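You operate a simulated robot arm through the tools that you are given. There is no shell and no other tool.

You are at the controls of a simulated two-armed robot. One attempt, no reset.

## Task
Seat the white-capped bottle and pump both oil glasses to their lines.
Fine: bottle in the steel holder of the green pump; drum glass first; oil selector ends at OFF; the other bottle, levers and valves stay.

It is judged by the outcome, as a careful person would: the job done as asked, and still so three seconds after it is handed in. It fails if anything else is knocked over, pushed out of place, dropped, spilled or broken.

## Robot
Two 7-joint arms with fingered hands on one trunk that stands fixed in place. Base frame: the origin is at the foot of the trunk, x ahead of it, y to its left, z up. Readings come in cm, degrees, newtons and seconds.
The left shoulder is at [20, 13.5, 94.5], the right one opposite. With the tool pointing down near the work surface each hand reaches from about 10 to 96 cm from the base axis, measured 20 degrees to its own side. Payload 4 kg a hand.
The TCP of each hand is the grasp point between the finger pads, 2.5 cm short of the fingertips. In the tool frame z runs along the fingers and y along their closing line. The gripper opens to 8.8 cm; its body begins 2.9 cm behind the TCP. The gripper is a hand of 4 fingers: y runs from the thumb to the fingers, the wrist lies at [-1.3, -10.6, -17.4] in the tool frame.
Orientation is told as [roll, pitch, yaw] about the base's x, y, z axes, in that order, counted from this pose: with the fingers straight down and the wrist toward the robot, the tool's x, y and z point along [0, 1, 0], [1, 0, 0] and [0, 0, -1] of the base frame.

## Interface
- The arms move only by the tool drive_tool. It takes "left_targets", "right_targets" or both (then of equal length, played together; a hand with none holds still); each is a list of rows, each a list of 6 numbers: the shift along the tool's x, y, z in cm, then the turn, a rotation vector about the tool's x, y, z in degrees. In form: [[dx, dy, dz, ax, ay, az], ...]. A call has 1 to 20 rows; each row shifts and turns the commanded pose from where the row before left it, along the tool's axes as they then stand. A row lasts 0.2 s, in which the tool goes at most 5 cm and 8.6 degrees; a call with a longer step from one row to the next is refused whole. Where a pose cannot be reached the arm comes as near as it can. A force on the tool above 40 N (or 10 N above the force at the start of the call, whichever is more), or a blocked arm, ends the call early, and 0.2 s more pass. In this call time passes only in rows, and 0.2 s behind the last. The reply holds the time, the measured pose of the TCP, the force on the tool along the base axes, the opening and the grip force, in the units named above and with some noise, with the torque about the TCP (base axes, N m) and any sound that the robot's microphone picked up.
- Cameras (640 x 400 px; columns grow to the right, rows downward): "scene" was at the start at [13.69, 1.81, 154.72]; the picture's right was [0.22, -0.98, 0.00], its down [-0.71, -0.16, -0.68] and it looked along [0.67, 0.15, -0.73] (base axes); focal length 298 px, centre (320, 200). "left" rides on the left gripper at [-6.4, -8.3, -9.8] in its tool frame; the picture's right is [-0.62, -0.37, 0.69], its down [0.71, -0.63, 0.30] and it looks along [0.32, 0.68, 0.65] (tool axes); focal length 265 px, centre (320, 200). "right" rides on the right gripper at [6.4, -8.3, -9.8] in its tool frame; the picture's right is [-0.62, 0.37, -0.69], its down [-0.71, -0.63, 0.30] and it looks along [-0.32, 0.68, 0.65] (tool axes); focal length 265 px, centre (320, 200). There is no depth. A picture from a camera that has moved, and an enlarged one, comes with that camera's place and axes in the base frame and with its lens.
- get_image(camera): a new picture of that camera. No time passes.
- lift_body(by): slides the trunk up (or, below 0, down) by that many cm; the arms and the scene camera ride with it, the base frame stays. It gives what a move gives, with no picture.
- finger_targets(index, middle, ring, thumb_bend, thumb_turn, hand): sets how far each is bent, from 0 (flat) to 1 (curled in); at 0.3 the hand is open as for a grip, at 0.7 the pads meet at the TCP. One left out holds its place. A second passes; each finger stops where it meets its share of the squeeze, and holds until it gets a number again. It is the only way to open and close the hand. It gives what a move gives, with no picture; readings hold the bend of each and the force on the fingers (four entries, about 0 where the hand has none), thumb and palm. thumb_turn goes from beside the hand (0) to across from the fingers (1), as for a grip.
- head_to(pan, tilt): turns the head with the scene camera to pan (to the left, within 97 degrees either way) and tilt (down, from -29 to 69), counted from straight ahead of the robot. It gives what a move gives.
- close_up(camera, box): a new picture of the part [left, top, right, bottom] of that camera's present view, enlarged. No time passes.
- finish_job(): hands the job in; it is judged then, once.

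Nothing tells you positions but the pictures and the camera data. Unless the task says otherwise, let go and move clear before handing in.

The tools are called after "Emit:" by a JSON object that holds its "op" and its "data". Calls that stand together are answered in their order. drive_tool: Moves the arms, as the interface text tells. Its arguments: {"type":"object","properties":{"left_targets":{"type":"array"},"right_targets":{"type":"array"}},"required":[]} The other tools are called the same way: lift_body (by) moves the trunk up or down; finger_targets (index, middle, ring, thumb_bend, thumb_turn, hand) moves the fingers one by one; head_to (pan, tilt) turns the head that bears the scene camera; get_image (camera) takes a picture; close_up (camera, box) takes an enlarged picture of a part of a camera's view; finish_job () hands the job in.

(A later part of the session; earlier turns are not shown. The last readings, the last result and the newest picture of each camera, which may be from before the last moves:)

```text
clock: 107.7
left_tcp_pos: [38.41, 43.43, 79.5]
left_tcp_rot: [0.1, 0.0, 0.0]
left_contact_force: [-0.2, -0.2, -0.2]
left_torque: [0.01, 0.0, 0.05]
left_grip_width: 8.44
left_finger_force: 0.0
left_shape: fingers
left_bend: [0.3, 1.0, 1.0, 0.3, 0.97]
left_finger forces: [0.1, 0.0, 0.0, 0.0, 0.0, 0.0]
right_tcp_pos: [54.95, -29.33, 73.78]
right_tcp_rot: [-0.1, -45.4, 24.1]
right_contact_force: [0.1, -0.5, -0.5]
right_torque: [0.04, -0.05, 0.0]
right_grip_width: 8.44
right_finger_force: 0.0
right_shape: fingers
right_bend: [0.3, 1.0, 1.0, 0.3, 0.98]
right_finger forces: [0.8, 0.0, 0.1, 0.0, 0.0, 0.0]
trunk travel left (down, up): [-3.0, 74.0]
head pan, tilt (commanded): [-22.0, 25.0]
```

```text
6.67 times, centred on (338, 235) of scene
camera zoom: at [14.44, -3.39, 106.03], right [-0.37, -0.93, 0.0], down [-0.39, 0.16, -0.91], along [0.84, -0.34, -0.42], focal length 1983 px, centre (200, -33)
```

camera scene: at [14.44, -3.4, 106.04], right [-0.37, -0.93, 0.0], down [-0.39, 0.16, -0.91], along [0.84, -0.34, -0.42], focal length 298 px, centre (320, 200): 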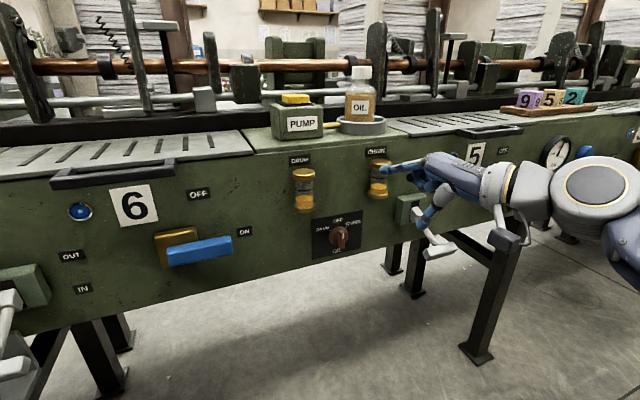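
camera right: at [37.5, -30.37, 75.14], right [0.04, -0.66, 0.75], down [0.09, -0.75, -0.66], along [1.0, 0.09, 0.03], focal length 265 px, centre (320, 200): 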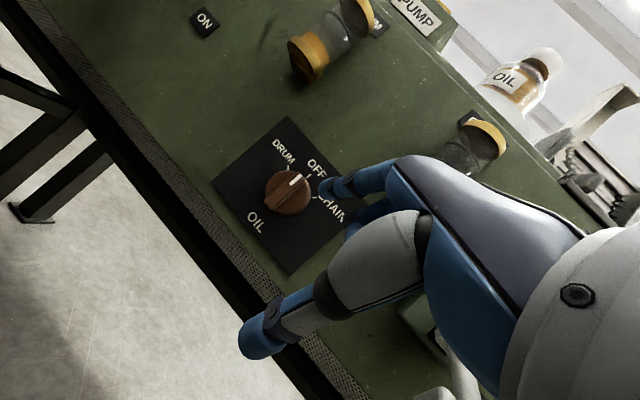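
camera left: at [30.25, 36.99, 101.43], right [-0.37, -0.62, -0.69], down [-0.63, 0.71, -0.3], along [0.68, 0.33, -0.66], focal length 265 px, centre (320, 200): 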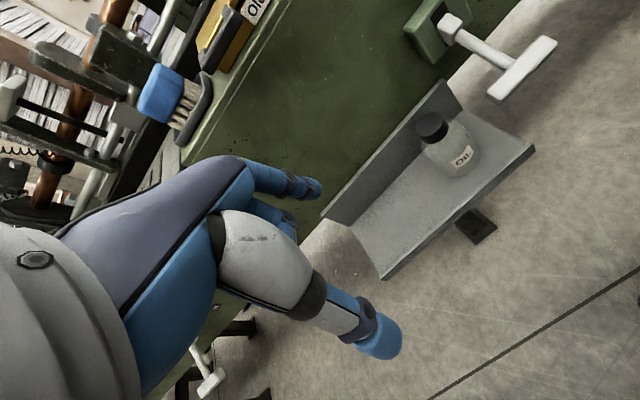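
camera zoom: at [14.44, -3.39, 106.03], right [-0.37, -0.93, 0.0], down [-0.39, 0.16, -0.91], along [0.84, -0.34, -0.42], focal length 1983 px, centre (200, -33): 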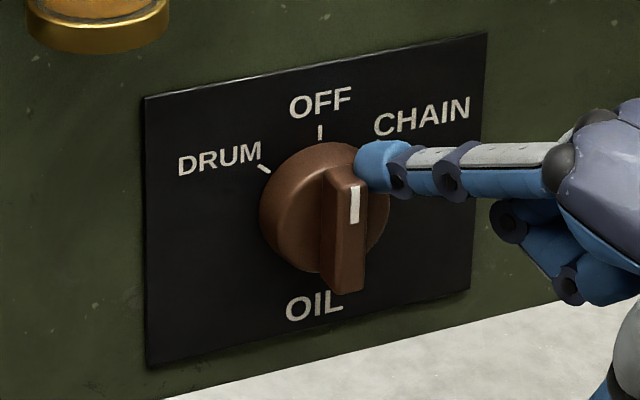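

Contact made; the bar has begun to turn (~7°). Continuing to push left.

Emit:
{"op": "drive_tool", "data": {"right_targets": [[0.273, 0.06, 0.12, 0, 0, 0], [0.273, 0.06, 0.12, 0, 0, 0], [0.273, 0.06, 0.12, 0, 0, 0]]}}

Emit:
{"op": "close_up", "data": {"camera": "right", "box": [200, 100, 400, 225]}}

Emit:
{"op": "close_up", "data": {"camera": "scene", "box": [290, 205, 386, 265]}}

```text
clock: 108.5
left_tcp_pos: [38.32, 43.43, 79.68]
left_tcp_rot: [0.1, -0.1, -0.1]
left_contact_force: [0.3, -0.1, 0.6]
left_torque: [-0.02, 0.02, -0.01]
left_grip_width: 8.44
left_finger_force: 0.1
left_shape: fingers
left_bend: [0.3, 1.0, 1.0, 0.3, 0.97]
left_finger forces: [0.1, 0.0, 0.0, 0.1, 0.0, 0.1]
right_tcp_pos: [54.76, -28.47, 73.61]
right_tcp_rot: [-0.2, -45.5, 24.2]
right_contact_force: [-1.1, -1.3, 1.4]
right_torque: [0.08, -0.07, -0.03]
right_grip_width: 8.57
right_finger_force: 1.1
right_shape: fingers
right_bend: [0.29, 1.0, 1.0, 0.3, 0.98]
right_finger forces: [2.4, 0.1, 0.0, 0.1, 0.0, 0.1]
trunk travel left (down, up): [-3.0, 74.0]
head pan, tilt (commanded): [-22.0, 25.0]
```

```text
3.20 times, centred on (300, 162) of right
camera zoom: at [40.5, -27.88, 74.47], right [0.04, -0.66, 0.75], down [0.09, -0.75, -0.66], along [1.0, 0.09, 0.03], focal length 849 px, centre (384, 320)
```

zoom: 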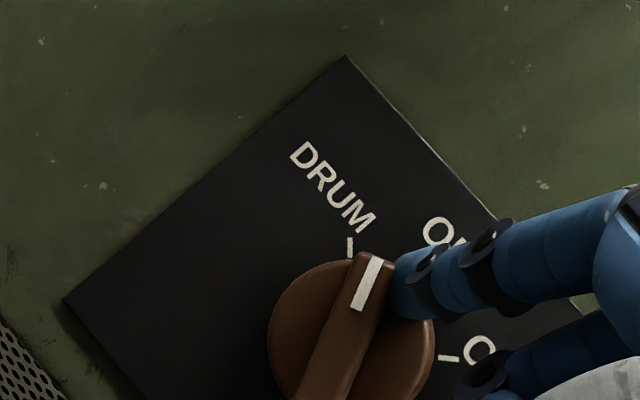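

```text
6.67 times, centred on (338, 235) of scene
camera zoom: at [14.43, -3.4, 106.04], right [-0.37, -0.93, 0.0], down [-0.39, 0.16, -0.91], along [0.84, -0.34, -0.42], focal length 1983 px, centre (200, -33)
```

zoom: 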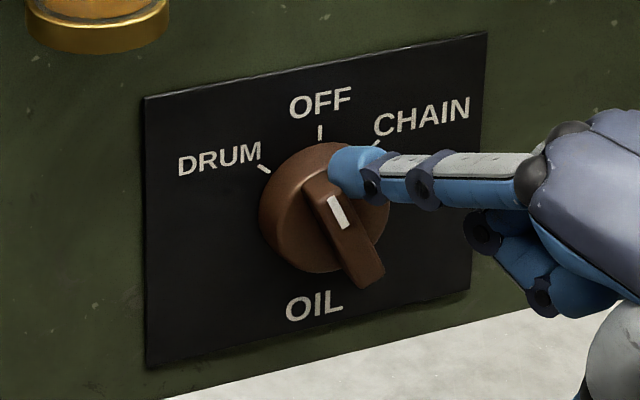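

Emit:
{"op": "drive_tool", "data": {"right_targets": [[0.273, 0.06, 0.12, 0, 0, 0], [0.273, 0.06, 0.12, 0, 0, 0]]}}

Emit:
{"op": "close_up", "data": {"camera": "right", "box": [200, 130, 400, 255]}}

Emit:
{"op": "close_up", "data": {"camera": "scene", "box": [290, 205, 386, 265]}}

```text
clock: 109.1
left_tcp_pos: [38.46, 43.42, 79.71]
left_tcp_rot: [-0.1, 0.0, -0.1]
left_contact_force: [-0.1, -0.1, -0.9]
left_torque: [0.01, -0.04, 0.0]
left_grip_width: 8.46
left_finger_force: 0.0
left_shape: fingers
left_bend: [0.3, 1.0, 1.0, 0.3, 0.97]
left_finger forces: [0.1, 0.1, 0.0, 0.0, 0.0, 0.1]
right_tcp_pos: [54.84, -27.88, 73.62]
right_tcp_rot: [-0.2, -45.5, 24.1]
right_contact_force: [-1.9, -1.0, 2.1]
right_torque: [0.09, -0.09, 0.01]
right_grip_width: 8.56
right_finger_force: 1.2
right_shape: fingers
right_bend: [0.3, 1.0, 1.0, 0.3, 0.98]
right_finger forces: [3.4, 0.0, 0.0, 0.0, 0.0, 0.1]
trunk travel left (down, up): [-3.0, 74.0]
head pan, tilt (commanded): [-22.0, 25.0]
```

```text
3.20 times, centred on (300, 192) of right
camera zoom: at [40.6, -27.22, 74.34], right [0.04, -0.66, 0.75], down [0.09, -0.74, -0.66], along [1.0, 0.09, 0.03], focal length 849 px, centre (384, 224)
```

zoom: 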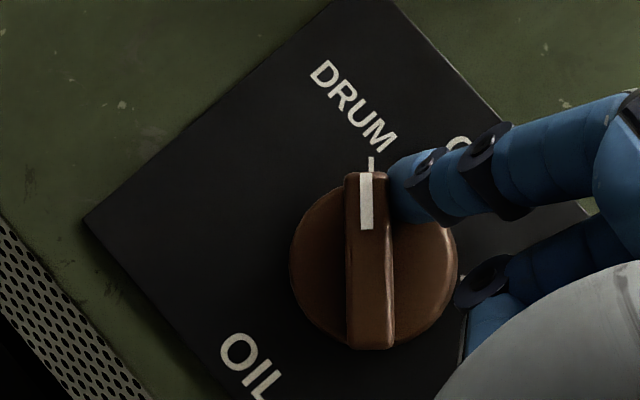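

```text
6.67 times, centred on (338, 235) of scene
camera zoom: at [14.43, -3.39, 106.04], right [-0.37, -0.93, 0.0], down [-0.39, 0.16, -0.91], along [0.84, -0.34, -0.42], focal length 1983 px, centre (200, -33)
```

zoom: 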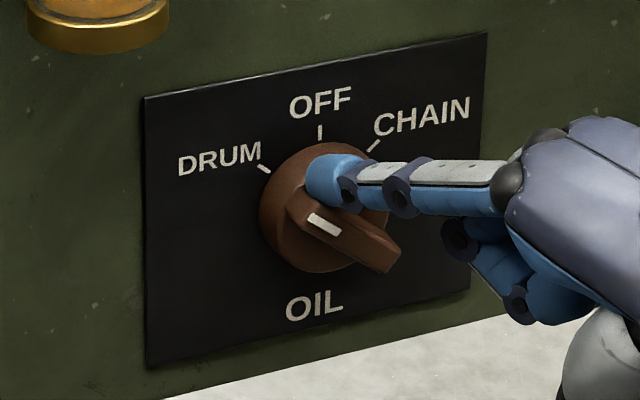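

The bar now points exactly at the DRUM tick. I'll withdraw the finger without touching the bar and verify it stays.

Emit:
{"op": "drive_tool", "data": {"right_targets": [[-0.6, -0.1, -0.3, 0, 0, 0], [-0.7, -0.2, -0.4, 0, 0, 0], [0.6, -1.5, -1.8, 0, 0, 0], [0.8, -1.6, -1.9, 0, 0, 0]]}}

Emit:
{"op": "close_up", "data": {"camera": "right", "box": [200, 100, 400, 225]}}

Emit:
{"op": "close_up", "data": {"camera": "scene", "box": [280, 155, 440, 255]}}

```text
clock: 110.1
left_tcp_pos: [38.43, 43.3, 79.55]
left_tcp_rot: [0.1, 0.1, 0.0]
left_contact_force: [-0.6, 0.7, -0.3]
left_torque: [0.03, -0.01, 0.03]
left_grip_width: 8.44
left_finger_force: 0.1
left_shape: fingers
left_bend: [0.3, 1.0, 1.0, 0.3, 0.97]
left_finger forces: [0.0, 0.1, 0.0, 0.0, 0.0, 0.0]
right_tcp_pos: [49.85, -29.85, 74.13]
right_tcp_rot: [-0.1, -45.5, 24.3]
right_contact_force: [-0.2, 0.1, 1.2]
right_torque: [0.04, -0.01, -0.03]
right_grip_width: 8.47
right_finger_force: 0.1
right_shape: fingers
right_bend: [0.3, 1.0, 1.0, 0.3, 0.98]
right_finger forces: [0.0, 0.0, 0.1, 0.0, 0.0, 0.1]
trunk travel left (down, up): [-3.0, 74.0]
head pan, tilt (commanded): [-22.0, 25.0]
```

```text
3.20 times, centred on (300, 162) of right
camera zoom: at [35.52, -29.2, 74.96], right [0.04, -0.66, 0.75], down [0.09, -0.75, -0.66], along [1.0, 0.09, 0.03], focal length 849 px, centre (384, 320)
```

zoom: 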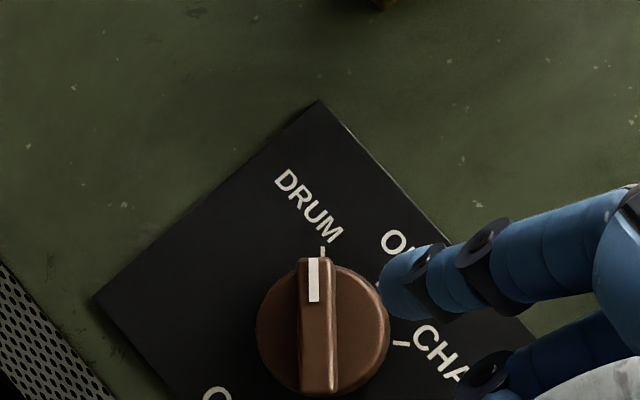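

```text
4.00 times, centred on (360, 205) of scene
camera zoom: at [14.44, -3.39, 106.04], right [-0.37, -0.93, 0.0], down [-0.39, 0.16, -0.91], along [0.84, -0.34, -0.42], focal length 1190 px, centre (160, 180)
```

zoom: 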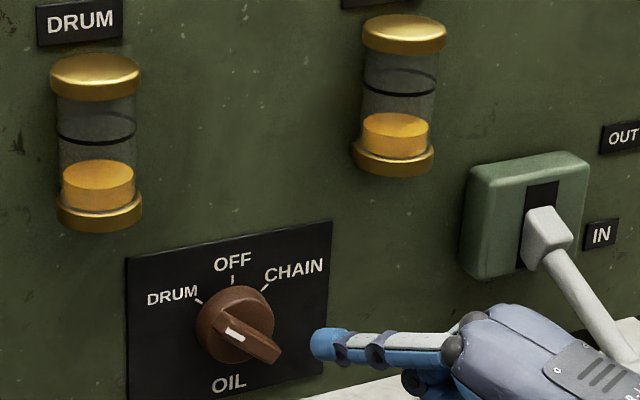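

The selector stays on DRUM. Now I'll withdraw the right hand, return it to fingers-down, close the fingers together, and raise the trunk for pressing the button.

Emit:
{"op": "drive_tool", "data": {"right_targets": [[-0.21, 1.56, -2.4, 0, 0, 0], [-0.21, 1.56, -2.4, 0, 0, 0], [-0.21, 1.56, -2.4, 0, 0, 0], [-0.21, 1.56, -2.4, 0, 0, 0], [-0.21, 1.56, -2.4, 0, 0, 0], [-1.7, 0, -2.45, 0, 0, 0], [-1.7, 0, -2.45, 0, 0, 0], [-1.7, 0, -2.45, 0, 0, 0], [-1.7, 0, -2.45, 0, 0, 0], [0, 0, 0, 0, -5.7, 5.7], [0, 0, 0, 0, -5.7, 5.7], [0, 0, 0, 0, -5.7, 5.7], [0, 0, 0, 7.5, 0, 0], [0, 0, 0, 7.5, 0, 0], [0, 0, 0, 7.5, 0, 0], [0, 0, 0, 7.5, 0, 0], [0, 0, 0, 7.5, 0, 0], [0, 0, 0, 7.5, 0, 0]]}}

Emit:
{"op": "lift_body", "data": {"by": 30}}

Emit:
{"op": "finger_targets", "data": {"hand": "right", "index": 0.7, "middle": 0.7, "ring": 0.7, "thumb_bend": 0.7}}

Emit:
{"op": "head_to", "data": {"pan": -22, "tilt": 42}}

Emit:
{"op": "get_image", "data": {"camera": "scene"}}

Emit:
{"op": "get_image", "data": {"camera": "right"}}

```text
clock: 113.9
left_tcp_pos: [38.37, 43.5, 79.53]
left_tcp_rot: [-0.1, 0.0, -0.1]
left_contact_force: [-0.5, -0.3, -0.6]
left_torque: [-0.02, 0.02, 0.01]
left_grip_width: 8.46
left_finger_force: 0.1
left_shape: fingers
left_bend: [0.3, 1.0, 1.0, 0.3, 0.97]
left_finger forces: [0.1, 0.1, 0.0, 0.1, 0.0, 0.0]
right_tcp_pos: [43.67, -41.33, 94.95]
right_tcp_rot: [0.0, -0.4, 0.0]
right_contact_force: [0.1, -0.1, 0.1]
right_torque: [-0.04, 0.0, -0.03]
right_grip_width: 8.46
right_finger_force: 0.1
right_shape: fingers
right_bend: [0.3, 1.0, 1.0, 0.3, 0.98]
right_finger forces: [0.0, 0.0, 0.0, 0.0, 0.1, 0.0]
trunk travel left (down, up): [-3.0, 74.0]
head pan, tilt (commanded): [-22.0, 25.0]
```

```text
clock: 116.9
left_tcp_pos: [38.28, 43.35, 109.6]
left_tcp_rot: [0.1, 0.1, 0.0]
left_contact_force: [-0.7, 0.2, 0.2]
left_torque: [0.01, 0.03, 0.01]
left_grip_width: 8.47
left_finger_force: 0.0
left_shape: fingers
left_bend: [0.3, 1.0, 1.0, 0.3, 0.97]
left_finger forces: [0.1, 0.1, 0.0, 0.0, 0.0, 0.0]
right_tcp_pos: [43.78, -41.27, 124.85]
right_tcp_rot: [0.1, -0.5, -0.1]
right_contact_force: [-0.2, -0.3, -0.6]
right_torque: [0.0, 0.01, 0.04]
right_grip_width: 8.48
right_finger_force: 0.0
right_shape: fingers
right_bend: [0.3, 1.0, 1.0, 0.3, 0.98]
right_finger forces: [0.0, 0.1, 0.0, 0.0, 0.0, 0.0]
trunk travel left (down, up): [-33.0, 44.0]
head pan, tilt (commanded): [-22.0, 25.0]
```

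```text
clock: 117.9
left_tcp_pos: [38.35, 43.4, 109.6]
left_tcp_rot: [0.0, 0.0, 0.0]
left_contact_force: [0.5, -0.7, 0.9]
left_torque: [0.0, 0.01, 0.02]
left_grip_width: 8.46
left_finger_force: 0.1
left_shape: fingers
left_bend: [0.3, 1.0, 1.0, 0.3, 0.97]
left_finger forces: [0.0, 0.0, 0.0, 0.1, 0.0, 0.0]
right_tcp_pos: [43.78, -41.34, 124.9]
right_tcp_rot: [0.1, -0.6, -0.1]
right_contact_force: [-0.4, -0.3, -0.3]
right_torque: [0.02, 0.0, -0.01]
right_grip_width: 0.01
right_finger_force: 0.1
right_shape: fingers
right_bend: [0.7, 0.7, 0.7, 0.7, 1.0]
right_finger forces: [0.0, 0.0, 0.0, 0.0, 0.1, 0.0]
trunk travel left (down, up): [-33.0, 44.0]
head pan, tilt (commanded): [-22.0, 25.0]
```

```text
clock: 118.7
left_tcp_pos: [38.36, 43.43, 109.6]
left_tcp_rot: [-0.1, 0.1, 0.0]
left_contact_force: [-0.3, -0.1, -1.0]
left_torque: [0.01, -0.01, -0.01]
left_grip_width: 8.46
left_finger_force: 0.1
left_shape: fingers
left_bend: [0.3, 1.0, 1.0, 0.3, 0.97]
left_finger forces: [0.0, 0.1, 0.1, 0.0, 0.1, 0.0]
right_tcp_pos: [43.91, -41.32, 124.97]
right_tcp_rot: [0.2, -0.5, -0.1]
right_contact_force: [-1.1, 0.7, 0.1]
right_torque: [0.0, -0.02, -0.01]
right_grip_width: 0.0
right_finger_force: 0.2
right_shape: fingers
right_bend: [0.7, 0.7, 0.7, 0.7, 1.0]
right_finger forces: [0.1, 0.0, 0.0, 0.1, 0.0, 0.1]
trunk travel left (down, up): [-33.0, 44.0]
head pan, tilt (commanded): [-22.0, 42.0]
```

```text
taken
camera scene: at [13.65, -3.07, 133.42], right [-0.37, -0.93, 0.0], down [-0.62, 0.25, -0.74], along [0.69, -0.28, -0.67], focal length 298 px, centre (320, 200)
```

scene: 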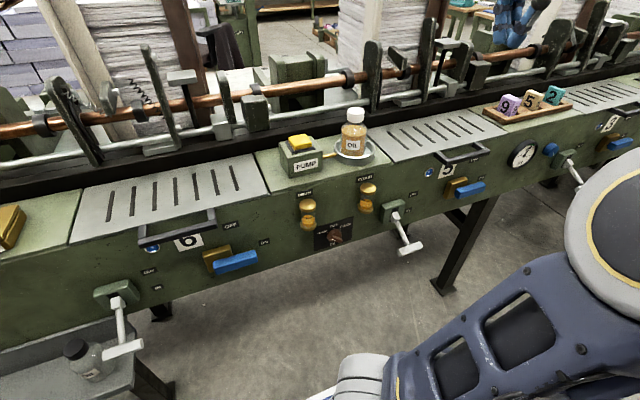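

```text
taken
camera right: at [35.46, -34.85, 134.67], right [0.36, -0.62, 0.69], down [-0.63, -0.71, -0.31], along [0.69, -0.32, -0.65], focal length 265 px, centre (320, 200)
```

right: 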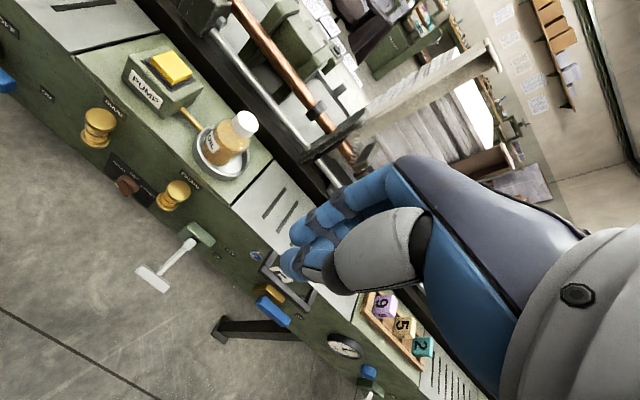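

Now the fingertips are closed together, reaching about 2.5 cm past the grasp point. I'll move above the yellow button.

Emit:
{"op": "drive_tool", "data": {"right_targets": [[1.1, 1.2, 0.5, 0, 0, 0], [2.2, 2.3, 1.0, 0, 0, 0], [2.2, 2.3, 1.2, 0, 0, 0], [2.2, 2.3, 1.5, 0, 0, 0], [2.2, 2.3, 1.5, 0, 0, 0], [2.2, 2.3, 1.5, 0, 0, 0], [2.2, 2.3, 1.5, 0, 0, 0], [2.2, 2.3, 1.5, 0, 0, 0], [2.2, 2.3, 1.5, 0, 0, 0], [2.2, 2.3, 1.5, 0, 0, 0], [0.6, 0.8, 1.3, 0, 0, 0]]}}

Emit:
{"op": "get_image", "data": {"camera": "scene"}}

Emit:
{"op": "get_image", "data": {"camera": "right"}}

```text
clock: 121.1
left_tcp_pos: [38.35, 43.4, 109.52]
left_tcp_rot: [0.1, 0.0, 0.0]
left_contact_force: [-1.5, -0.6, -0.2]
left_torque: [-0.02, 0.01, 0.0]
left_grip_width: 8.43
left_finger_force: 0.0
left_shape: fingers
left_bend: [0.3, 1.0, 1.0, 0.3, 0.97]
left_finger forces: [0.1, 0.0, 0.0, 0.0, 0.0, 0.1]
right_tcp_pos: [66.49, -19.78, 110.54]
right_tcp_rot: [0.1, -0.5, -0.1]
right_contact_force: [-1.7, 0.1, -0.8]
right_torque: [-0.01, 0.0, 0.01]
right_grip_width: 0.0
right_finger_force: 0.0
right_shape: fingers
right_bend: [0.7, 0.7, 0.7, 0.7, 1.0]
right_finger forces: [0.0, 0.1, 0.0, 0.0, 0.1, 0.0]
trunk travel left (down, up): [-33.0, 44.0]
head pan, tilt (commanded): [-22.0, 42.0]
```

```text
taken
camera scene: at [13.65, -3.07, 133.41], right [-0.37, -0.93, 0.0], down [-0.62, 0.25, -0.74], along [0.69, -0.28, -0.67], focal length 298 px, centre (320, 200)
```

scene: 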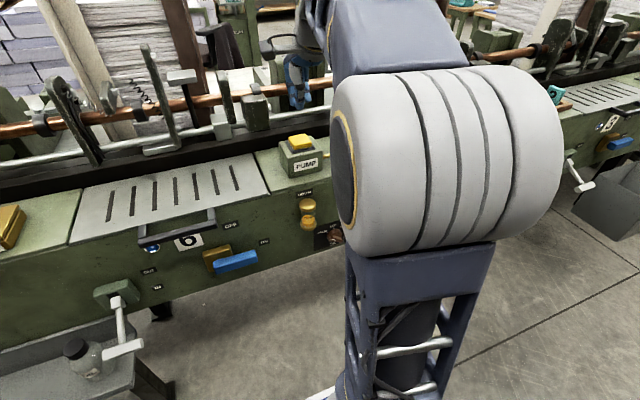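

```text
taken
camera right: at [58.25, -13.38, 120.25], right [0.36, -0.62, 0.69], down [-0.63, -0.71, -0.31], along [0.69, -0.32, -0.65], focal length 265 px, centre (320, 200)
```

right: 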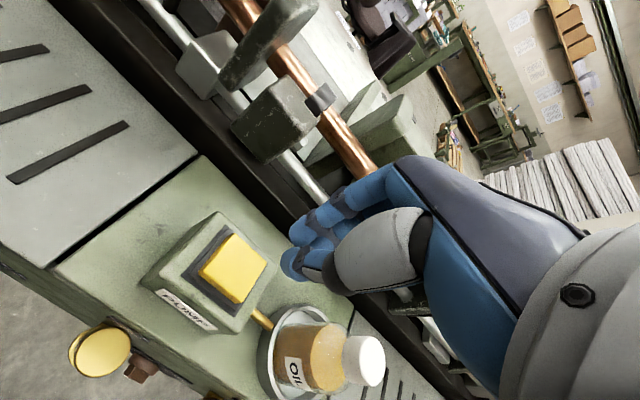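

The fingertips are right above the button, and the drum glass stays visible to the head camera. I'll record the level, then lower to just above the button and make one short press.

Emit:
{"op": "close_up", "data": {"camera": "scene", "box": [284, 185, 332, 245]}}

Emit:
{"op": "drive_tool", "data": {"right_targets": [[0, 0, 2, 0, 0, 0], [0, 0, 2, 0, 0, 0], [0, 0, 2, 0, 0, 0], [0, 0, 0.7, 0, 0, 0]]}}

Emit:
{"op": "get_image", "data": {"camera": "right"}}

Emit:
{"op": "close_up", "data": {"camera": "scene", "box": [264, 115, 344, 165]}}

```text
6.67 times, centred on (308, 215) of scene
camera zoom: at [13.65, -3.07, 133.41], right [-0.37, -0.93, 0.0], down [-0.62, 0.25, -0.74], along [0.69, -0.28, -0.67], focal length 1983 px, centre (400, 100)
```

zoom: 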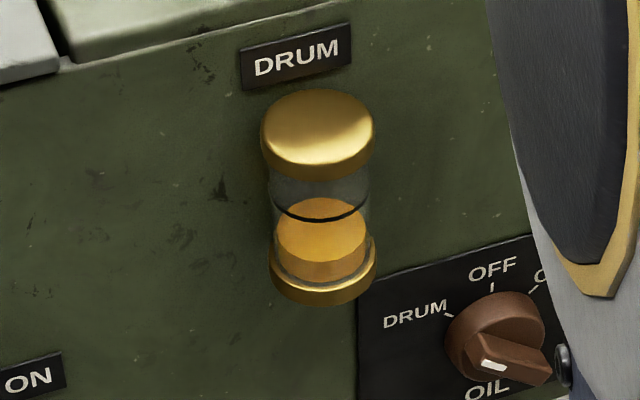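

```text
clock: 122.1
left_tcp_pos: [38.41, 43.5, 109.6]
left_tcp_rot: [0.0, -0.1, 0.0]
left_contact_force: [0.5, 0.6, 0.1]
left_torque: [0.02, -0.03, -0.04]
left_grip_width: 8.43
left_finger_force: 0.1
left_shape: fingers
left_bend: [0.3, 1.0, 1.0, 0.3, 0.97]
left_finger forces: [0.0, 0.0, 0.1, 0.0, 0.1, 0.0]
right_tcp_pos: [66.92, -19.79, 104.01]
right_tcp_rot: [0.0, -0.5, -0.2]
right_contact_force: [0.2, -0.3, -0.3]
right_torque: [0.0, -0.02, 0.02]
right_grip_width: 0.0
right_finger_force: 0.0
right_shape: fingers
right_bend: [0.7, 0.7, 0.7, 0.7, 1.0]
right_finger forces: [0.0, 0.1, 0.0, 0.1, 0.0, 0.1]
trunk travel left (down, up): [-33.0, 44.0]
head pan, tilt (commanded): [-22.0, 42.0]
```

```text
taken
camera right: at [58.51, -13.29, 113.78], right [0.36, -0.62, 0.7], down [-0.63, -0.71, -0.31], along [0.69, -0.32, -0.65], focal length 265 px, centre (320, 200)
```

right: 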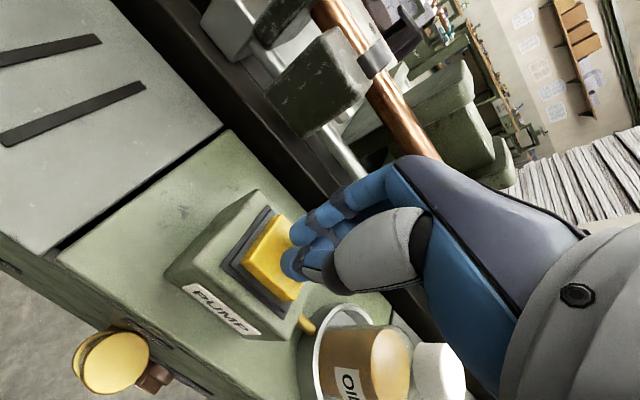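

```text
8.00 times, centred on (304, 140) of scene
camera zoom: at [13.65, -3.07, 133.41], right [-0.37, -0.93, 0.0], down [-0.62, 0.25, -0.74], along [0.69, -0.28, -0.67], focal length 2380 px, centre (448, 680)
```

zoom: 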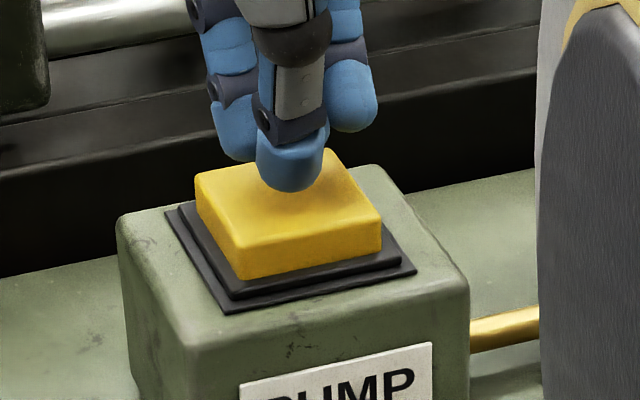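

The fingertips are a few millimetres over the button. I'll press down gently once and come back up, listening and watching.

Emit:
{"op": "drive_tool", "data": {"right_targets": [[0, -0.5, 0.3, 0, 0, 0], [0, 0, 0.4, 0, 0, 0], [0, 0, 0.4, 0, 0, 0], [0, 0, 0.3, 0, 0, 0]]}}

Emit:
{"op": "close_up", "data": {"camera": "scene", "box": [264, 115, 344, 165]}}

Emit:
{"op": "close_up", "data": {"camera": "scene", "box": [284, 185, 332, 245]}}

```text
clock: 123.1
left_tcp_pos: [38.38, 43.41, 109.56]
left_tcp_rot: [0.0, 0.0, 0.0]
left_contact_force: [0.0, -1.0, -0.5]
left_torque: [0.01, -0.01, 0.03]
left_grip_width: 8.42
left_finger_force: 0.1
left_shape: fingers
left_bend: [0.3, 1.0, 1.0, 0.3, 0.97]
left_finger forces: [0.0, 0.0, 0.0, 0.0, 0.0, 0.0]
right_tcp_pos: [66.3, -19.68, 102.7]
right_tcp_rot: [0.1, -0.6, -0.1]
right_contact_force: [-0.9, -0.7, 6.6]
right_torque: [-0.01, 0.09, 0.03]
right_grip_width: 0.01
right_finger_force: 2.7
right_shape: fingers
right_bend: [0.7, 0.7, 0.7, 0.7, 1.0]
right_finger forces: [0.0, 0.0, 0.1, 0.1, 5.7, 0.1]
trunk travel left (down, up): [-33.0, 44.0]
head pan, tilt (commanded): [-22.0, 42.0]
heard: click
```

```text
8.00 times, centred on (304, 140) of scene
camera zoom: at [13.63, -3.07, 133.42], right [-0.37, -0.93, 0.0], down [-0.62, 0.25, -0.74], along [0.69, -0.28, -0.67], focal length 2380 px, centre (448, 680)
```

zoom: 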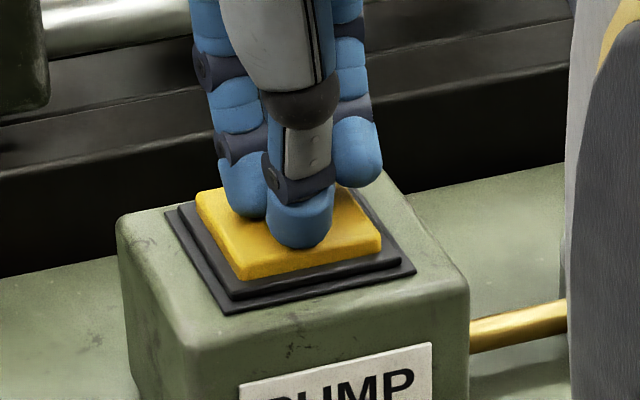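

```text
6.67 times, centred on (308, 215) of scene
camera zoom: at [13.63, -3.07, 133.42], right [-0.37, -0.93, 0.0], down [-0.62, 0.25, -0.74], along [0.69, -0.28, -0.67], focal length 1983 px, centre (400, 100)
```

zoom: 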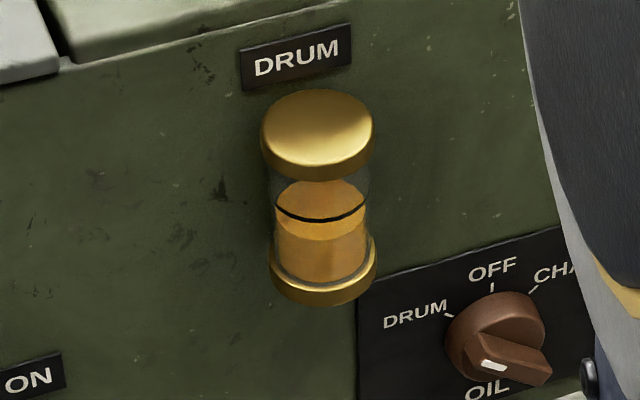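

A click, and the drum level has risen about half way to the line. I'll release right away and see whether it rises by press or by holding time.

Emit:
{"op": "drive_tool", "data": {"right_targets": [[0, 0, -1.5, 0, 0, 0]]}}

Emit:
{"op": "close_up", "data": {"camera": "scene", "box": [284, 185, 332, 245]}}

Emit:
{"op": "close_up", "data": {"camera": "scene", "box": [264, 115, 344, 165]}}

```text
clock: 123.5
left_tcp_pos: [38.38, 43.45, 109.54]
left_tcp_rot: [-0.1, -0.1, 0.0]
left_contact_force: [-0.1, -0.2, 0.9]
left_torque: [-0.02, 0.01, 0.03]
left_grip_width: 8.46
left_finger_force: 0.1
left_shape: fingers
left_bend: [0.3, 1.0, 1.0, 0.3, 0.97]
left_finger forces: [0.1, 0.0, 0.1, 0.0, 0.0, 0.0]
right_tcp_pos: [66.26, -19.73, 103.98]
right_tcp_rot: [0.1, -0.5, 0.0]
right_contact_force: [0.0, -0.1, -0.4]
right_torque: [-0.02, -0.01, 0.01]
right_grip_width: 0.0
right_finger_force: 0.0
right_shape: fingers
right_bend: [0.7, 0.7, 0.7, 0.7, 1.0]
right_finger forces: [0.1, 0.0, 0.0, 0.0, 0.0, 0.0]
trunk travel left (down, up): [-33.0, 44.0]
head pan, tilt (commanded): [-22.0, 42.0]
```

```text
6.67 times, centred on (308, 215) of scene
camera zoom: at [13.65, -3.07, 133.4], right [-0.37, -0.93, 0.0], down [-0.62, 0.25, -0.74], along [0.69, -0.28, -0.67], focal length 1983 px, centre (400, 100)
```

zoom: 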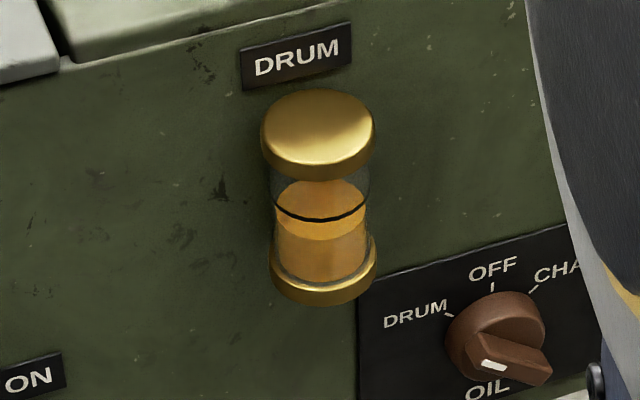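

```text
8.00 times, centred on (304, 140) of scene
camera zoom: at [13.65, -3.07, 133.4], right [-0.37, -0.93, 0.0], down [-0.62, 0.25, -0.74], along [0.69, -0.28, -0.67], focal length 2380 px, centre (448, 680)
```

zoom: 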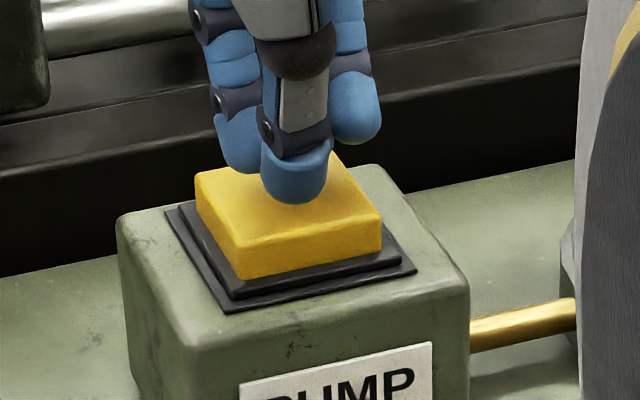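

The rise is one step per press and stays put after release; one more press should bring the oil level exactly to the line. Pressing once more.

Emit:
{"op": "drive_tool", "data": {"right_targets": [[0, 0, 0.5, 0, 0, 0], [0, 0, 0.5, 0, 0, 0], [0, 0, 0.4, 0, 0, 0], [0, 0, -1.4, 0, 0, 0]]}}

Emit:
{"op": "close_up", "data": {"camera": "scene", "box": [284, 185, 332, 245]}}

Emit:
{"op": "close_up", "data": {"camera": "scene", "box": [264, 115, 344, 165]}}

```text
clock: 124.5
left_tcp_pos: [38.39, 43.51, 109.64]
left_tcp_rot: [0.0, 0.0, 0.0]
left_contact_force: [0.1, -0.3, 0.6]
left_torque: [-0.02, 0.01, -0.02]
left_grip_width: 8.46
left_finger_force: 0.1
left_shape: fingers
left_bend: [0.3, 1.0, 1.0, 0.3, 0.97]
left_finger forces: [0.0, 0.1, 0.0, 0.0, 0.0, 0.1]
right_tcp_pos: [66.37, -19.89, 104.19]
right_tcp_rot: [0.1, -0.5, 0.0]
right_contact_force: [-1.0, 0.3, 0.0]
right_torque: [0.0, 0.01, -0.04]
right_grip_width: 0.02
right_finger_force: 0.1
right_shape: fingers
right_bend: [0.7, 0.7, 0.7, 0.7, 1.0]
right_finger forces: [0.1, 0.1, 0.1, 0.0, 0.1, 0.1]
trunk travel left (down, up): [-33.0, 44.0]
head pan, tilt (commanded): [-22.0, 42.0]
```

```text
6.67 times, centred on (308, 215) of scene
camera zoom: at [13.65, -3.07, 133.4], right [-0.37, -0.93, 0.0], down [-0.62, 0.25, -0.74], along [0.69, -0.28, -0.67], focal length 1983 px, centre (400, 100)
```

zoom: 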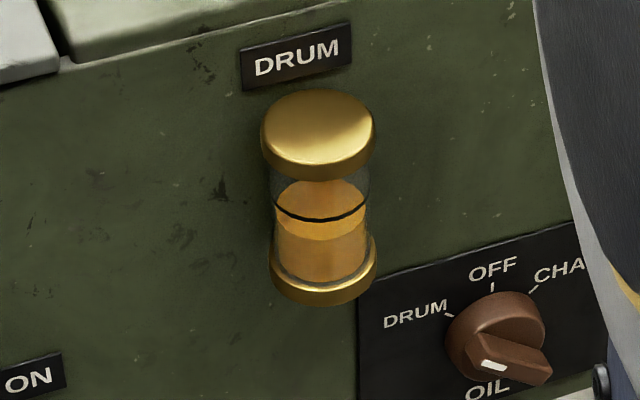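

```text
8.00 times, centred on (304, 140) of scene
camera zoom: at [13.65, -3.07, 133.4], right [-0.37, -0.93, 0.0], down [-0.62, 0.25, -0.74], along [0.69, -0.28, -0.67], focal length 2380 px, centre (448, 680)
```

zoom: 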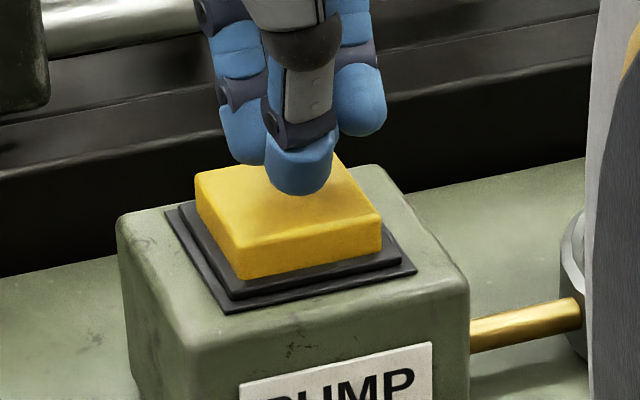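

No click that time; the press was too brief to go all the way down. I'll press slightly deeper and check for the click before lifting.

Emit:
{"op": "drive_tool", "data": {"right_targets": [[0, 0, 0.6, 0, 0, 0], [0, 0, 0.5, 0, 0, 0], [0, 0, 0.4, 0, 0, 0]]}}

Emit:
{"op": "close_up", "data": {"camera": "scene", "box": [284, 185, 332, 245]}}

```text
clock: 125.3
left_tcp_pos: [38.39, 43.44, 109.69]
left_tcp_rot: [-0.1, 0.0, 0.0]
left_contact_force: [-0.4, -0.6, -0.6]
left_torque: [0.06, 0.0, 0.0]
left_grip_width: 8.46
left_finger_force: 0.0
left_shape: fingers
left_bend: [0.3, 1.0, 1.0, 0.3, 0.97]
left_finger forces: [0.0, 0.0, 0.0, 0.0, 0.1, 0.1]
right_tcp_pos: [66.17, -19.81, 102.83]
right_tcp_rot: [0.1, -0.6, -0.1]
right_contact_force: [-0.7, -0.1, 4.9]
right_torque: [0.02, 0.07, 0.01]
right_grip_width: 0.02
right_finger_force: 2.5
right_shape: fingers
right_bend: [0.7, 0.7, 0.7, 0.7, 1.0]
right_finger forces: [0.4, 0.0, 0.0, 0.0, 4.0, 0.1]
trunk travel left (down, up): [-33.0, 44.0]
head pan, tilt (commanded): [-22.0, 42.0]
```

```text
6.67 times, centred on (308, 215) of scene
camera zoom: at [13.64, -3.07, 133.42], right [-0.37, -0.93, 0.0], down [-0.62, 0.25, -0.74], along [0.69, -0.28, -0.67], focal length 1983 px, centre (400, 100)
```

zoom: 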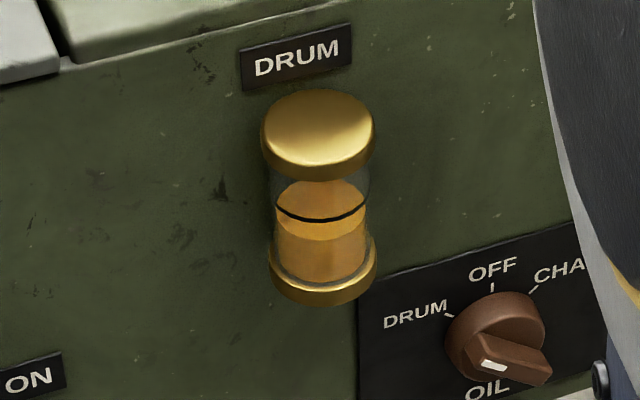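

Emit:
{"op": "drive_tool", "data": {"right_targets": [[0, 0, 0.2, 0, 0, 0]]}}

Emit:
{"op": "close_up", "data": {"camera": "scene", "box": [284, 185, 332, 245]}}

```text
clock: 125.7
left_tcp_pos: [38.47, 43.42, 109.62]
left_tcp_rot: [0.0, 0.1, 0.0]
left_contact_force: [0.4, -0.4, 0.4]
left_torque: [-0.03, -0.01, 0.01]
left_grip_width: 8.48
left_finger_force: 0.1
left_shape: fingers
left_bend: [0.3, 1.0, 1.0, 0.3, 0.97]
left_finger forces: [0.0, 0.0, 0.0, 0.0, 0.1, 0.1]
right_tcp_pos: [66.14, -19.94, 102.6]
right_tcp_rot: [0.2, -0.6, -0.1]
right_contact_force: [-0.3, 1.5, 6.9]
right_torque: [0.03, 0.06, -0.02]
right_grip_width: 0.0
right_finger_force: 3.7
right_shape: fingers
right_bend: [0.7, 0.7, 0.7, 0.7, 1.0]
right_finger forces: [1.0, 0.1, 0.0, 0.1, 5.8, 0.0]
trunk travel left (down, up): [-33.0, 44.0]
head pan, tilt (commanded): [-22.0, 42.0]
heard: click
```

```text
6.67 times, centred on (308, 215) of scene
camera zoom: at [13.63, -3.06, 133.42], right [-0.37, -0.93, 0.0], down [-0.62, 0.25, -0.74], along [0.69, -0.28, -0.67], focal length 1983 px, centre (400, 100)
```

zoom: 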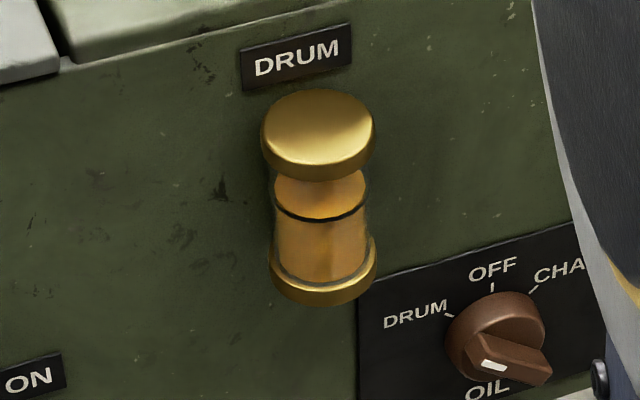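

A click, and the drum oil surface now meets the black line exactly. I'll lift off the button and retreat to go and change the selector.

Emit:
{"op": "drive_tool", "data": {"right_targets": [[0, 0, -1.5, 0, 0, 0], [0, 0, -2.5, 0, 0, 0], [0, 0, -3, 0, 0, 0], [-0.6, -0.8, -1.5, 0, 0, 0], [-2.2, -2.3, -1.5, 0, 0, 0], [-2.2, -2.3, -1.5, 0, 0, 0], [-2.2, -2.3, -1.5, 0, 0, 0], [-2.2, -2.3, -1.5, 0, 0, 0], [-2.2, -2.3, -1.5, 0, 0, 0], [-2.2, -2.3, -1.5, 0, 0, 0], [-2.2, -2.3, -1.5, 0, 0, 0], [-2.2, -2.3, -1.2, 0, 0, 0], [-2.2, -2.0, -1, 0, 0, 0], [-1.1, -1.2, 0, 0, 0, 0]]}}

Emit:
{"op": "close_up", "data": {"camera": "scene", "box": [284, 155, 412, 255]}}

Emit:
{"op": "get_image", "data": {"camera": "scene"}}

```text
clock: 128.7
left_tcp_pos: [38.37, 43.44, 109.61]
left_tcp_rot: [0.1, 0.0, 0.0]
left_contact_force: [-0.5, 0.8, -0.3]
left_torque: [-0.01, 0.0, -0.01]
left_grip_width: 8.45
left_finger_force: 0.1
left_shape: fingers
left_bend: [0.3, 1.0, 1.0, 0.3, 0.97]
left_finger forces: [0.1, 0.0, 0.0, 0.0, 0.1, 0.1]
right_tcp_pos: [43.58, -41.27, 123.45]
right_tcp_rot: [0.2, -0.6, 0.0]
right_contact_force: [-0.6, 0.0, -1.0]
right_torque: [0.03, 0.0, 0.02]
right_grip_width: 0.01
right_finger_force: 0.0
right_shape: fingers
right_bend: [0.7, 0.7, 0.7, 0.7, 1.0]
right_finger forces: [0.0, 0.0, 0.0, 0.0, 0.1, 0.1]
trunk travel left (down, up): [-33.0, 44.0]
head pan, tilt (commanded): [-22.0, 42.0]
```

```text
4.00 times, centred on (348, 205) of scene
camera zoom: at [13.65, -3.07, 133.41], right [-0.37, -0.93, 0.0], down [-0.62, 0.25, -0.74], along [0.69, -0.28, -0.67], focal length 1190 px, centre (208, 180)
```

zoom: 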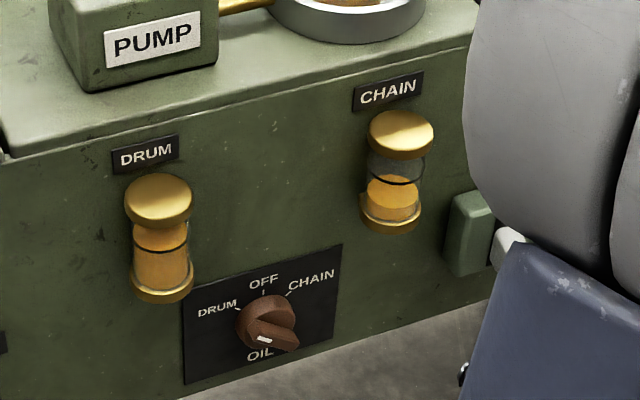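

```text
taken
camera scene: at [13.65, -3.07, 133.41], right [-0.37, -0.93, 0.0], down [-0.62, 0.25, -0.74], along [0.69, -0.28, -0.67], focal length 298 px, centre (320, 200)
```

scene: 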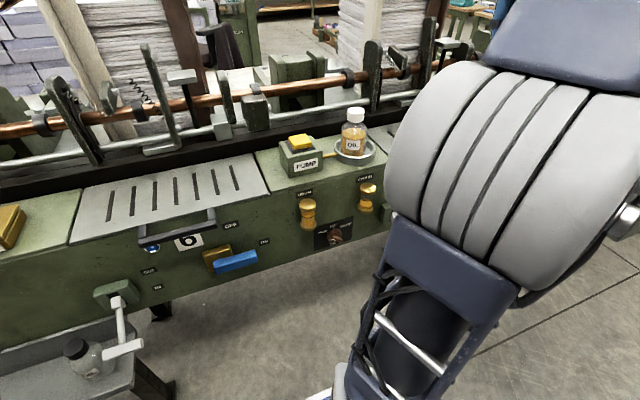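

Drum is at its line and the bottle is steady. Now I'll go back to the selector the same way: right hand outward, trunk down, index finger extended.

Emit:
{"op": "drive_tool", "data": {"right_targets": [[-2.5, -0.8, 0, 0, 0, 0], [-2.5, -0.8, 0, 0, 0, 0], [-2.5, -0.8, 0, 0, 0, 0], [-2.5, -0.8, 0, 0, 0, 0], [-2.5, -0.8, 0, 0, 0, 0], [-2.5, -0.8, 0, 0, 0, 0], [-2.5, -0.8, 0, 0, 0, 0]]}}

Emit:
{"op": "finger_targets", "data": {"hand": "right", "index": 0.3, "middle": 1.0, "ring": 1.0, "thumb_bend": 0.3, "thumb_turn": 1.0}}

Emit:
{"op": "lift_body", "data": {"by": -30}}

Emit:
{"op": "head_to", "data": {"pan": -22, "tilt": 25}}

Emit:
{"op": "get_image", "data": {"camera": "scene"}}

```text
clock: 130.3
left_tcp_pos: [38.45, 43.45, 109.63]
left_tcp_rot: [0.0, 0.0, 0.0]
left_contact_force: [0.0, 0.2, -0.1]
left_torque: [0.0, -0.02, 0.04]
left_grip_width: 8.45
left_finger_force: 0.0
left_shape: fingers
left_bend: [0.3, 1.0, 1.0, 0.3, 0.97]
left_finger forces: [0.0, 0.0, 0.0, 0.0, 0.0, 0.0]
right_tcp_pos: [39.29, -53.9, 123.52]
right_tcp_rot: [0.2, -0.6, -0.2]
right_contact_force: [-0.6, -0.3, 0.6]
right_torque: [-0.01, -0.01, -0.02]
right_grip_width: 0.0
right_finger_force: 0.1
right_shape: fingers
right_bend: [0.7, 0.7, 0.7, 0.7, 1.0]
right_finger forces: [0.0, 0.1, 0.0, 0.0, 0.1, 0.1]
right hand out of reach, approached as far as the arm can: row 6, 7
trunk travel left (down, up): [-33.0, 44.0]
head pan, tilt (commanded): [-22.0, 42.0]
```

```text
clock: 131.3
left_tcp_pos: [38.4, 43.48, 109.59]
left_tcp_rot: [0.0, 0.0, 0.0]
left_contact_force: [-0.7, 0.1, -0.3]
left_torque: [0.03, 0.01, 0.01]
left_grip_width: 8.42
left_finger_force: 0.0
left_shape: fingers
left_bend: [0.3, 1.0, 1.0, 0.3, 0.97]
left_finger forces: [0.0, 0.0, 0.0, 0.0, 0.0, 0.1]
right_tcp_pos: [39.43, -53.91, 123.43]
right_tcp_rot: [0.0, -0.5, -0.1]
right_contact_force: [-0.6, 0.4, 0.0]
right_torque: [0.02, 0.0, 0.0]
right_grip_width: 8.45
right_finger_force: 0.0
right_shape: fingers
right_bend: [0.3, 1.0, 1.0, 0.3, 0.98]
right_finger forces: [0.0, 0.0, 0.0, 0.0, 0.1, 0.0]
trunk travel left (down, up): [-33.0, 44.0]
head pan, tilt (commanded): [-22.0, 42.0]
```

```text
clock: 134.3
left_tcp_pos: [38.42, 43.51, 79.6]
left_tcp_rot: [0.1, 0.0, 0.0]
left_contact_force: [0.3, -0.6, 0.5]
left_torque: [0.0, 0.01, -0.04]
left_grip_width: 8.46
left_finger_force: 0.0
left_shape: fingers
left_bend: [0.3, 1.0, 1.0, 0.3, 0.97]
left_finger forces: [0.0, 0.1, 0.0, 0.1, 0.1, 0.1]
right_tcp_pos: [39.37, -53.99, 93.36]
right_tcp_rot: [0.1, -0.5, -0.1]
right_contact_force: [-0.1, 1.1, -0.6]
right_torque: [-0.01, -0.02, 0.01]
right_grip_width: 8.44
right_finger_force: 0.0
right_shape: fingers
right_bend: [0.3, 1.0, 1.0, 0.3, 0.98]
right_finger forces: [0.0, 0.1, 0.1, 0.1, 0.1, 0.0]
trunk travel left (down, up): [-3.0, 74.0]
head pan, tilt (commanded): [-22.0, 42.0]
```

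```text
clock: 135.1
left_tcp_pos: [38.4, 43.33, 79.56]
left_tcp_rot: [-0.1, 0.1, 0.0]
left_contact_force: [-0.5, 0.7, -0.6]
left_torque: [-0.01, 0.02, -0.01]
left_grip_width: 8.47
left_finger_force: 0.2
left_shape: fingers
left_bend: [0.3, 1.0, 1.0, 0.3, 0.97]
left_finger forces: [0.0, 0.0, 0.1, 0.1, 0.1, 0.0]
right_tcp_pos: [39.3, -54.01, 93.5]
right_tcp_rot: [0.1, -0.5, -0.1]
right_contact_force: [1.4, -0.4, -0.3]
right_torque: [0.02, -0.01, -0.02]
right_grip_width: 8.43
right_finger_force: 0.0
right_shape: fingers
right_bend: [0.3, 1.0, 1.0, 0.3, 0.98]
right_finger forces: [0.0, 0.0, 0.0, 0.0, 0.1, 0.0]
trunk travel left (down, up): [-3.0, 74.0]
head pan, tilt (commanded): [-22.0, 25.0]
```

```text
taken
camera scene: at [14.44, -3.39, 106.03], right [-0.37, -0.93, 0.0], down [-0.39, 0.16, -0.91], along [0.84, -0.34, -0.42], focal length 298 px, centre (320, 200)
```

scene: 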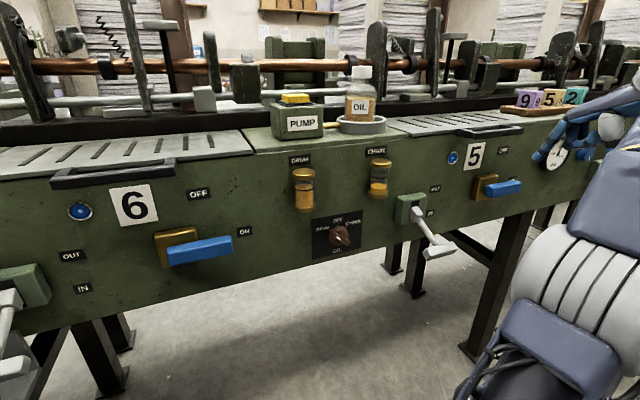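

Emit:
{"op": "drive_tool", "data": {"right_targets": [[0, 0, 0, -7.5, 0, 0], [0, 0, 0, -7.5, 0, 0], [0, 0, 0, -7.5, 0, 0], [0, 0, 0, -7.5, 0, 0], [0, 0, 0, -7.5, 0, 0], [0, 0, 0, -7.5, 0, 0], [0, 0, 0, 0, 5.7, -5.7], [0, 0, 0, 0, 5.7, -5.7], [0, 0, 0, 0, 5.7, -5.7]]}}

Emit:
{"op": "get_image", "data": {"camera": "scene"}}

Emit:
{"op": "get_image", "data": {"camera": "right"}}

```text
clock: 137.1
left_tcp_pos: [38.46, 43.52, 79.61]
left_tcp_rot: [0.0, 0.0, 0.0]
left_contact_force: [-0.3, -0.2, 0.1]
left_torque: [0.02, -0.01, -0.02]
left_grip_width: 8.44
left_finger_force: 0.0
left_shape: fingers
left_bend: [0.3, 1.0, 1.0, 0.3, 0.97]
left_finger forces: [0.0, 0.0, 0.0, 0.1, 0.1, 0.0]
right_tcp_pos: [39.31, -54.08, 93.42]
right_tcp_rot: [-0.3, -45.5, 24.5]
right_contact_force: [0.2, 0.3, 0.1]
right_torque: [-0.01, 0.04, 0.01]
right_grip_width: 8.43
right_finger_force: 0.1
right_shape: fingers
right_bend: [0.3, 1.0, 1.0, 0.3, 0.98]
right_finger forces: [0.0, 0.0, 0.0, 0.0, 0.0, 0.0]
trunk travel left (down, up): [-3.0, 74.0]
head pan, tilt (commanded): [-22.0, 25.0]
```

```text
taken
camera scene: at [14.44, -3.38, 106.04], right [-0.37, -0.93, 0.0], down [-0.39, 0.16, -0.91], along [0.84, -0.34, -0.42], focal length 298 px, centre (320, 200)
```

scene: 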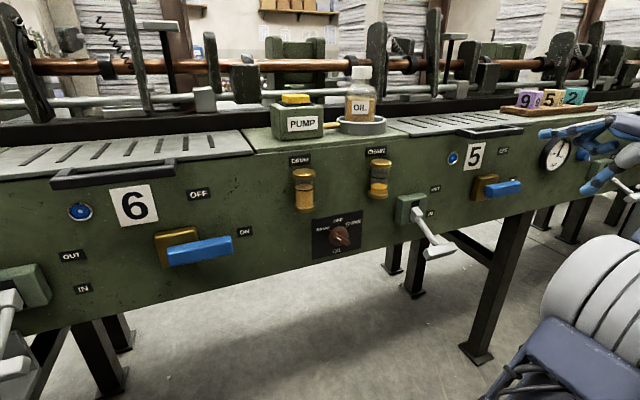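

```text
taken
camera right: at [25.11, -53.35, 94.29], right [0.04, -0.66, 0.75], down [0.09, -0.75, -0.66], along [1.0, 0.09, 0.03], focal length 265 px, centre (320, 200)
```

right: 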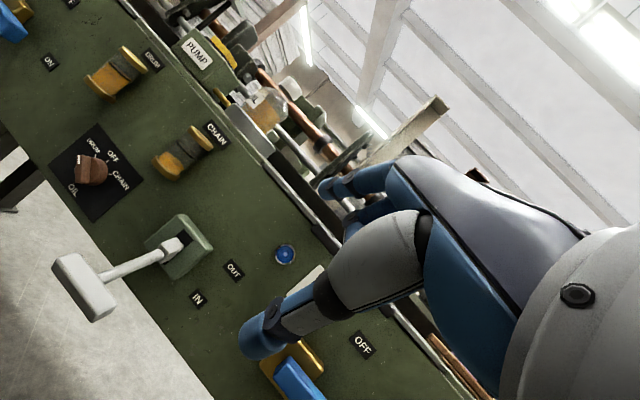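

Emit:
{"op": "drive_tool", "data": {"right_targets": [[2.06, 1.02, 1.97, 0, 0, 0], [2.06, 1.02, 1.97, 0, 0, 0], [2.06, 1.02, 1.97, 0, 0, 0], [2.06, 1.02, 1.97, 0, 0, 0], [2.06, 1.02, 1.97, 0, 0, 0], [2.06, 1.02, 1.97, 0, 0, 0], [2.06, 1.02, 1.97, 0, 0, 0], [2.06, 1.02, 1.97, 0, 0, 0]]}}

Emit:
{"op": "get_image", "data": {"camera": "scene"}}

Emit:
{"op": "get_image", "data": {"camera": "right"}}

```text
clock: 138.9
left_tcp_pos: [38.33, 43.34, 79.62]
left_tcp_rot: [0.0, 0.0, -0.1]
left_contact_force: [-0.5, 0.7, -0.2]
left_torque: [-0.02, 0.02, -0.02]
left_grip_width: 8.46
left_finger_force: 0.0
left_shape: fingers
left_bend: [0.3, 1.0, 1.0, 0.3, 0.97]
left_finger forces: [0.0, 0.0, 0.0, 0.0, 0.0, 0.0]
right_tcp_pos: [48.13, -31.9, 88.03]
right_tcp_rot: [-0.3, -45.5, 24.4]
right_contact_force: [0.2, 0.4, -0.6]
right_torque: [0.03, -0.02, 0.02]
right_grip_width: 8.46
right_finger_force: 0.0
right_shape: fingers
right_bend: [0.3, 1.0, 1.0, 0.3, 0.98]
right_finger forces: [0.0, 0.0, 0.0, 0.0, 0.1, 0.1]
trunk travel left (down, up): [-3.0, 74.0]
head pan, tilt (commanded): [-22.0, 25.0]
```

```text
taken
camera scene: at [14.44, -3.39, 106.04], right [-0.37, -0.93, 0.0], down [-0.39, 0.16, -0.91], along [0.84, -0.34, -0.42], focal length 298 px, centre (320, 200)
```

scene: 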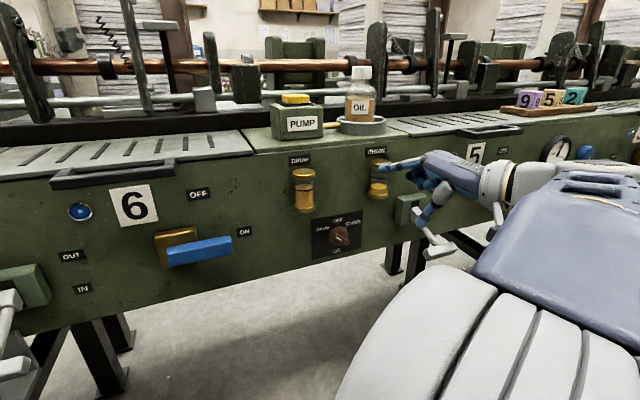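

```text
taken
camera right: at [33.87, -31.28, 88.98], right [0.04, -0.66, 0.75], down [0.09, -0.75, -0.66], along [1.0, 0.09, 0.03], focal length 265 px, centre (320, 200)
```

right: 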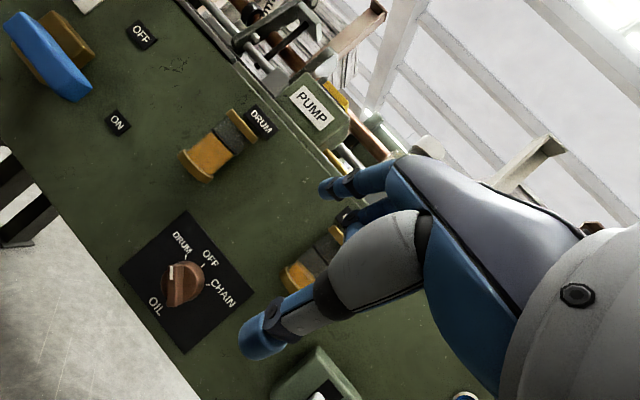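

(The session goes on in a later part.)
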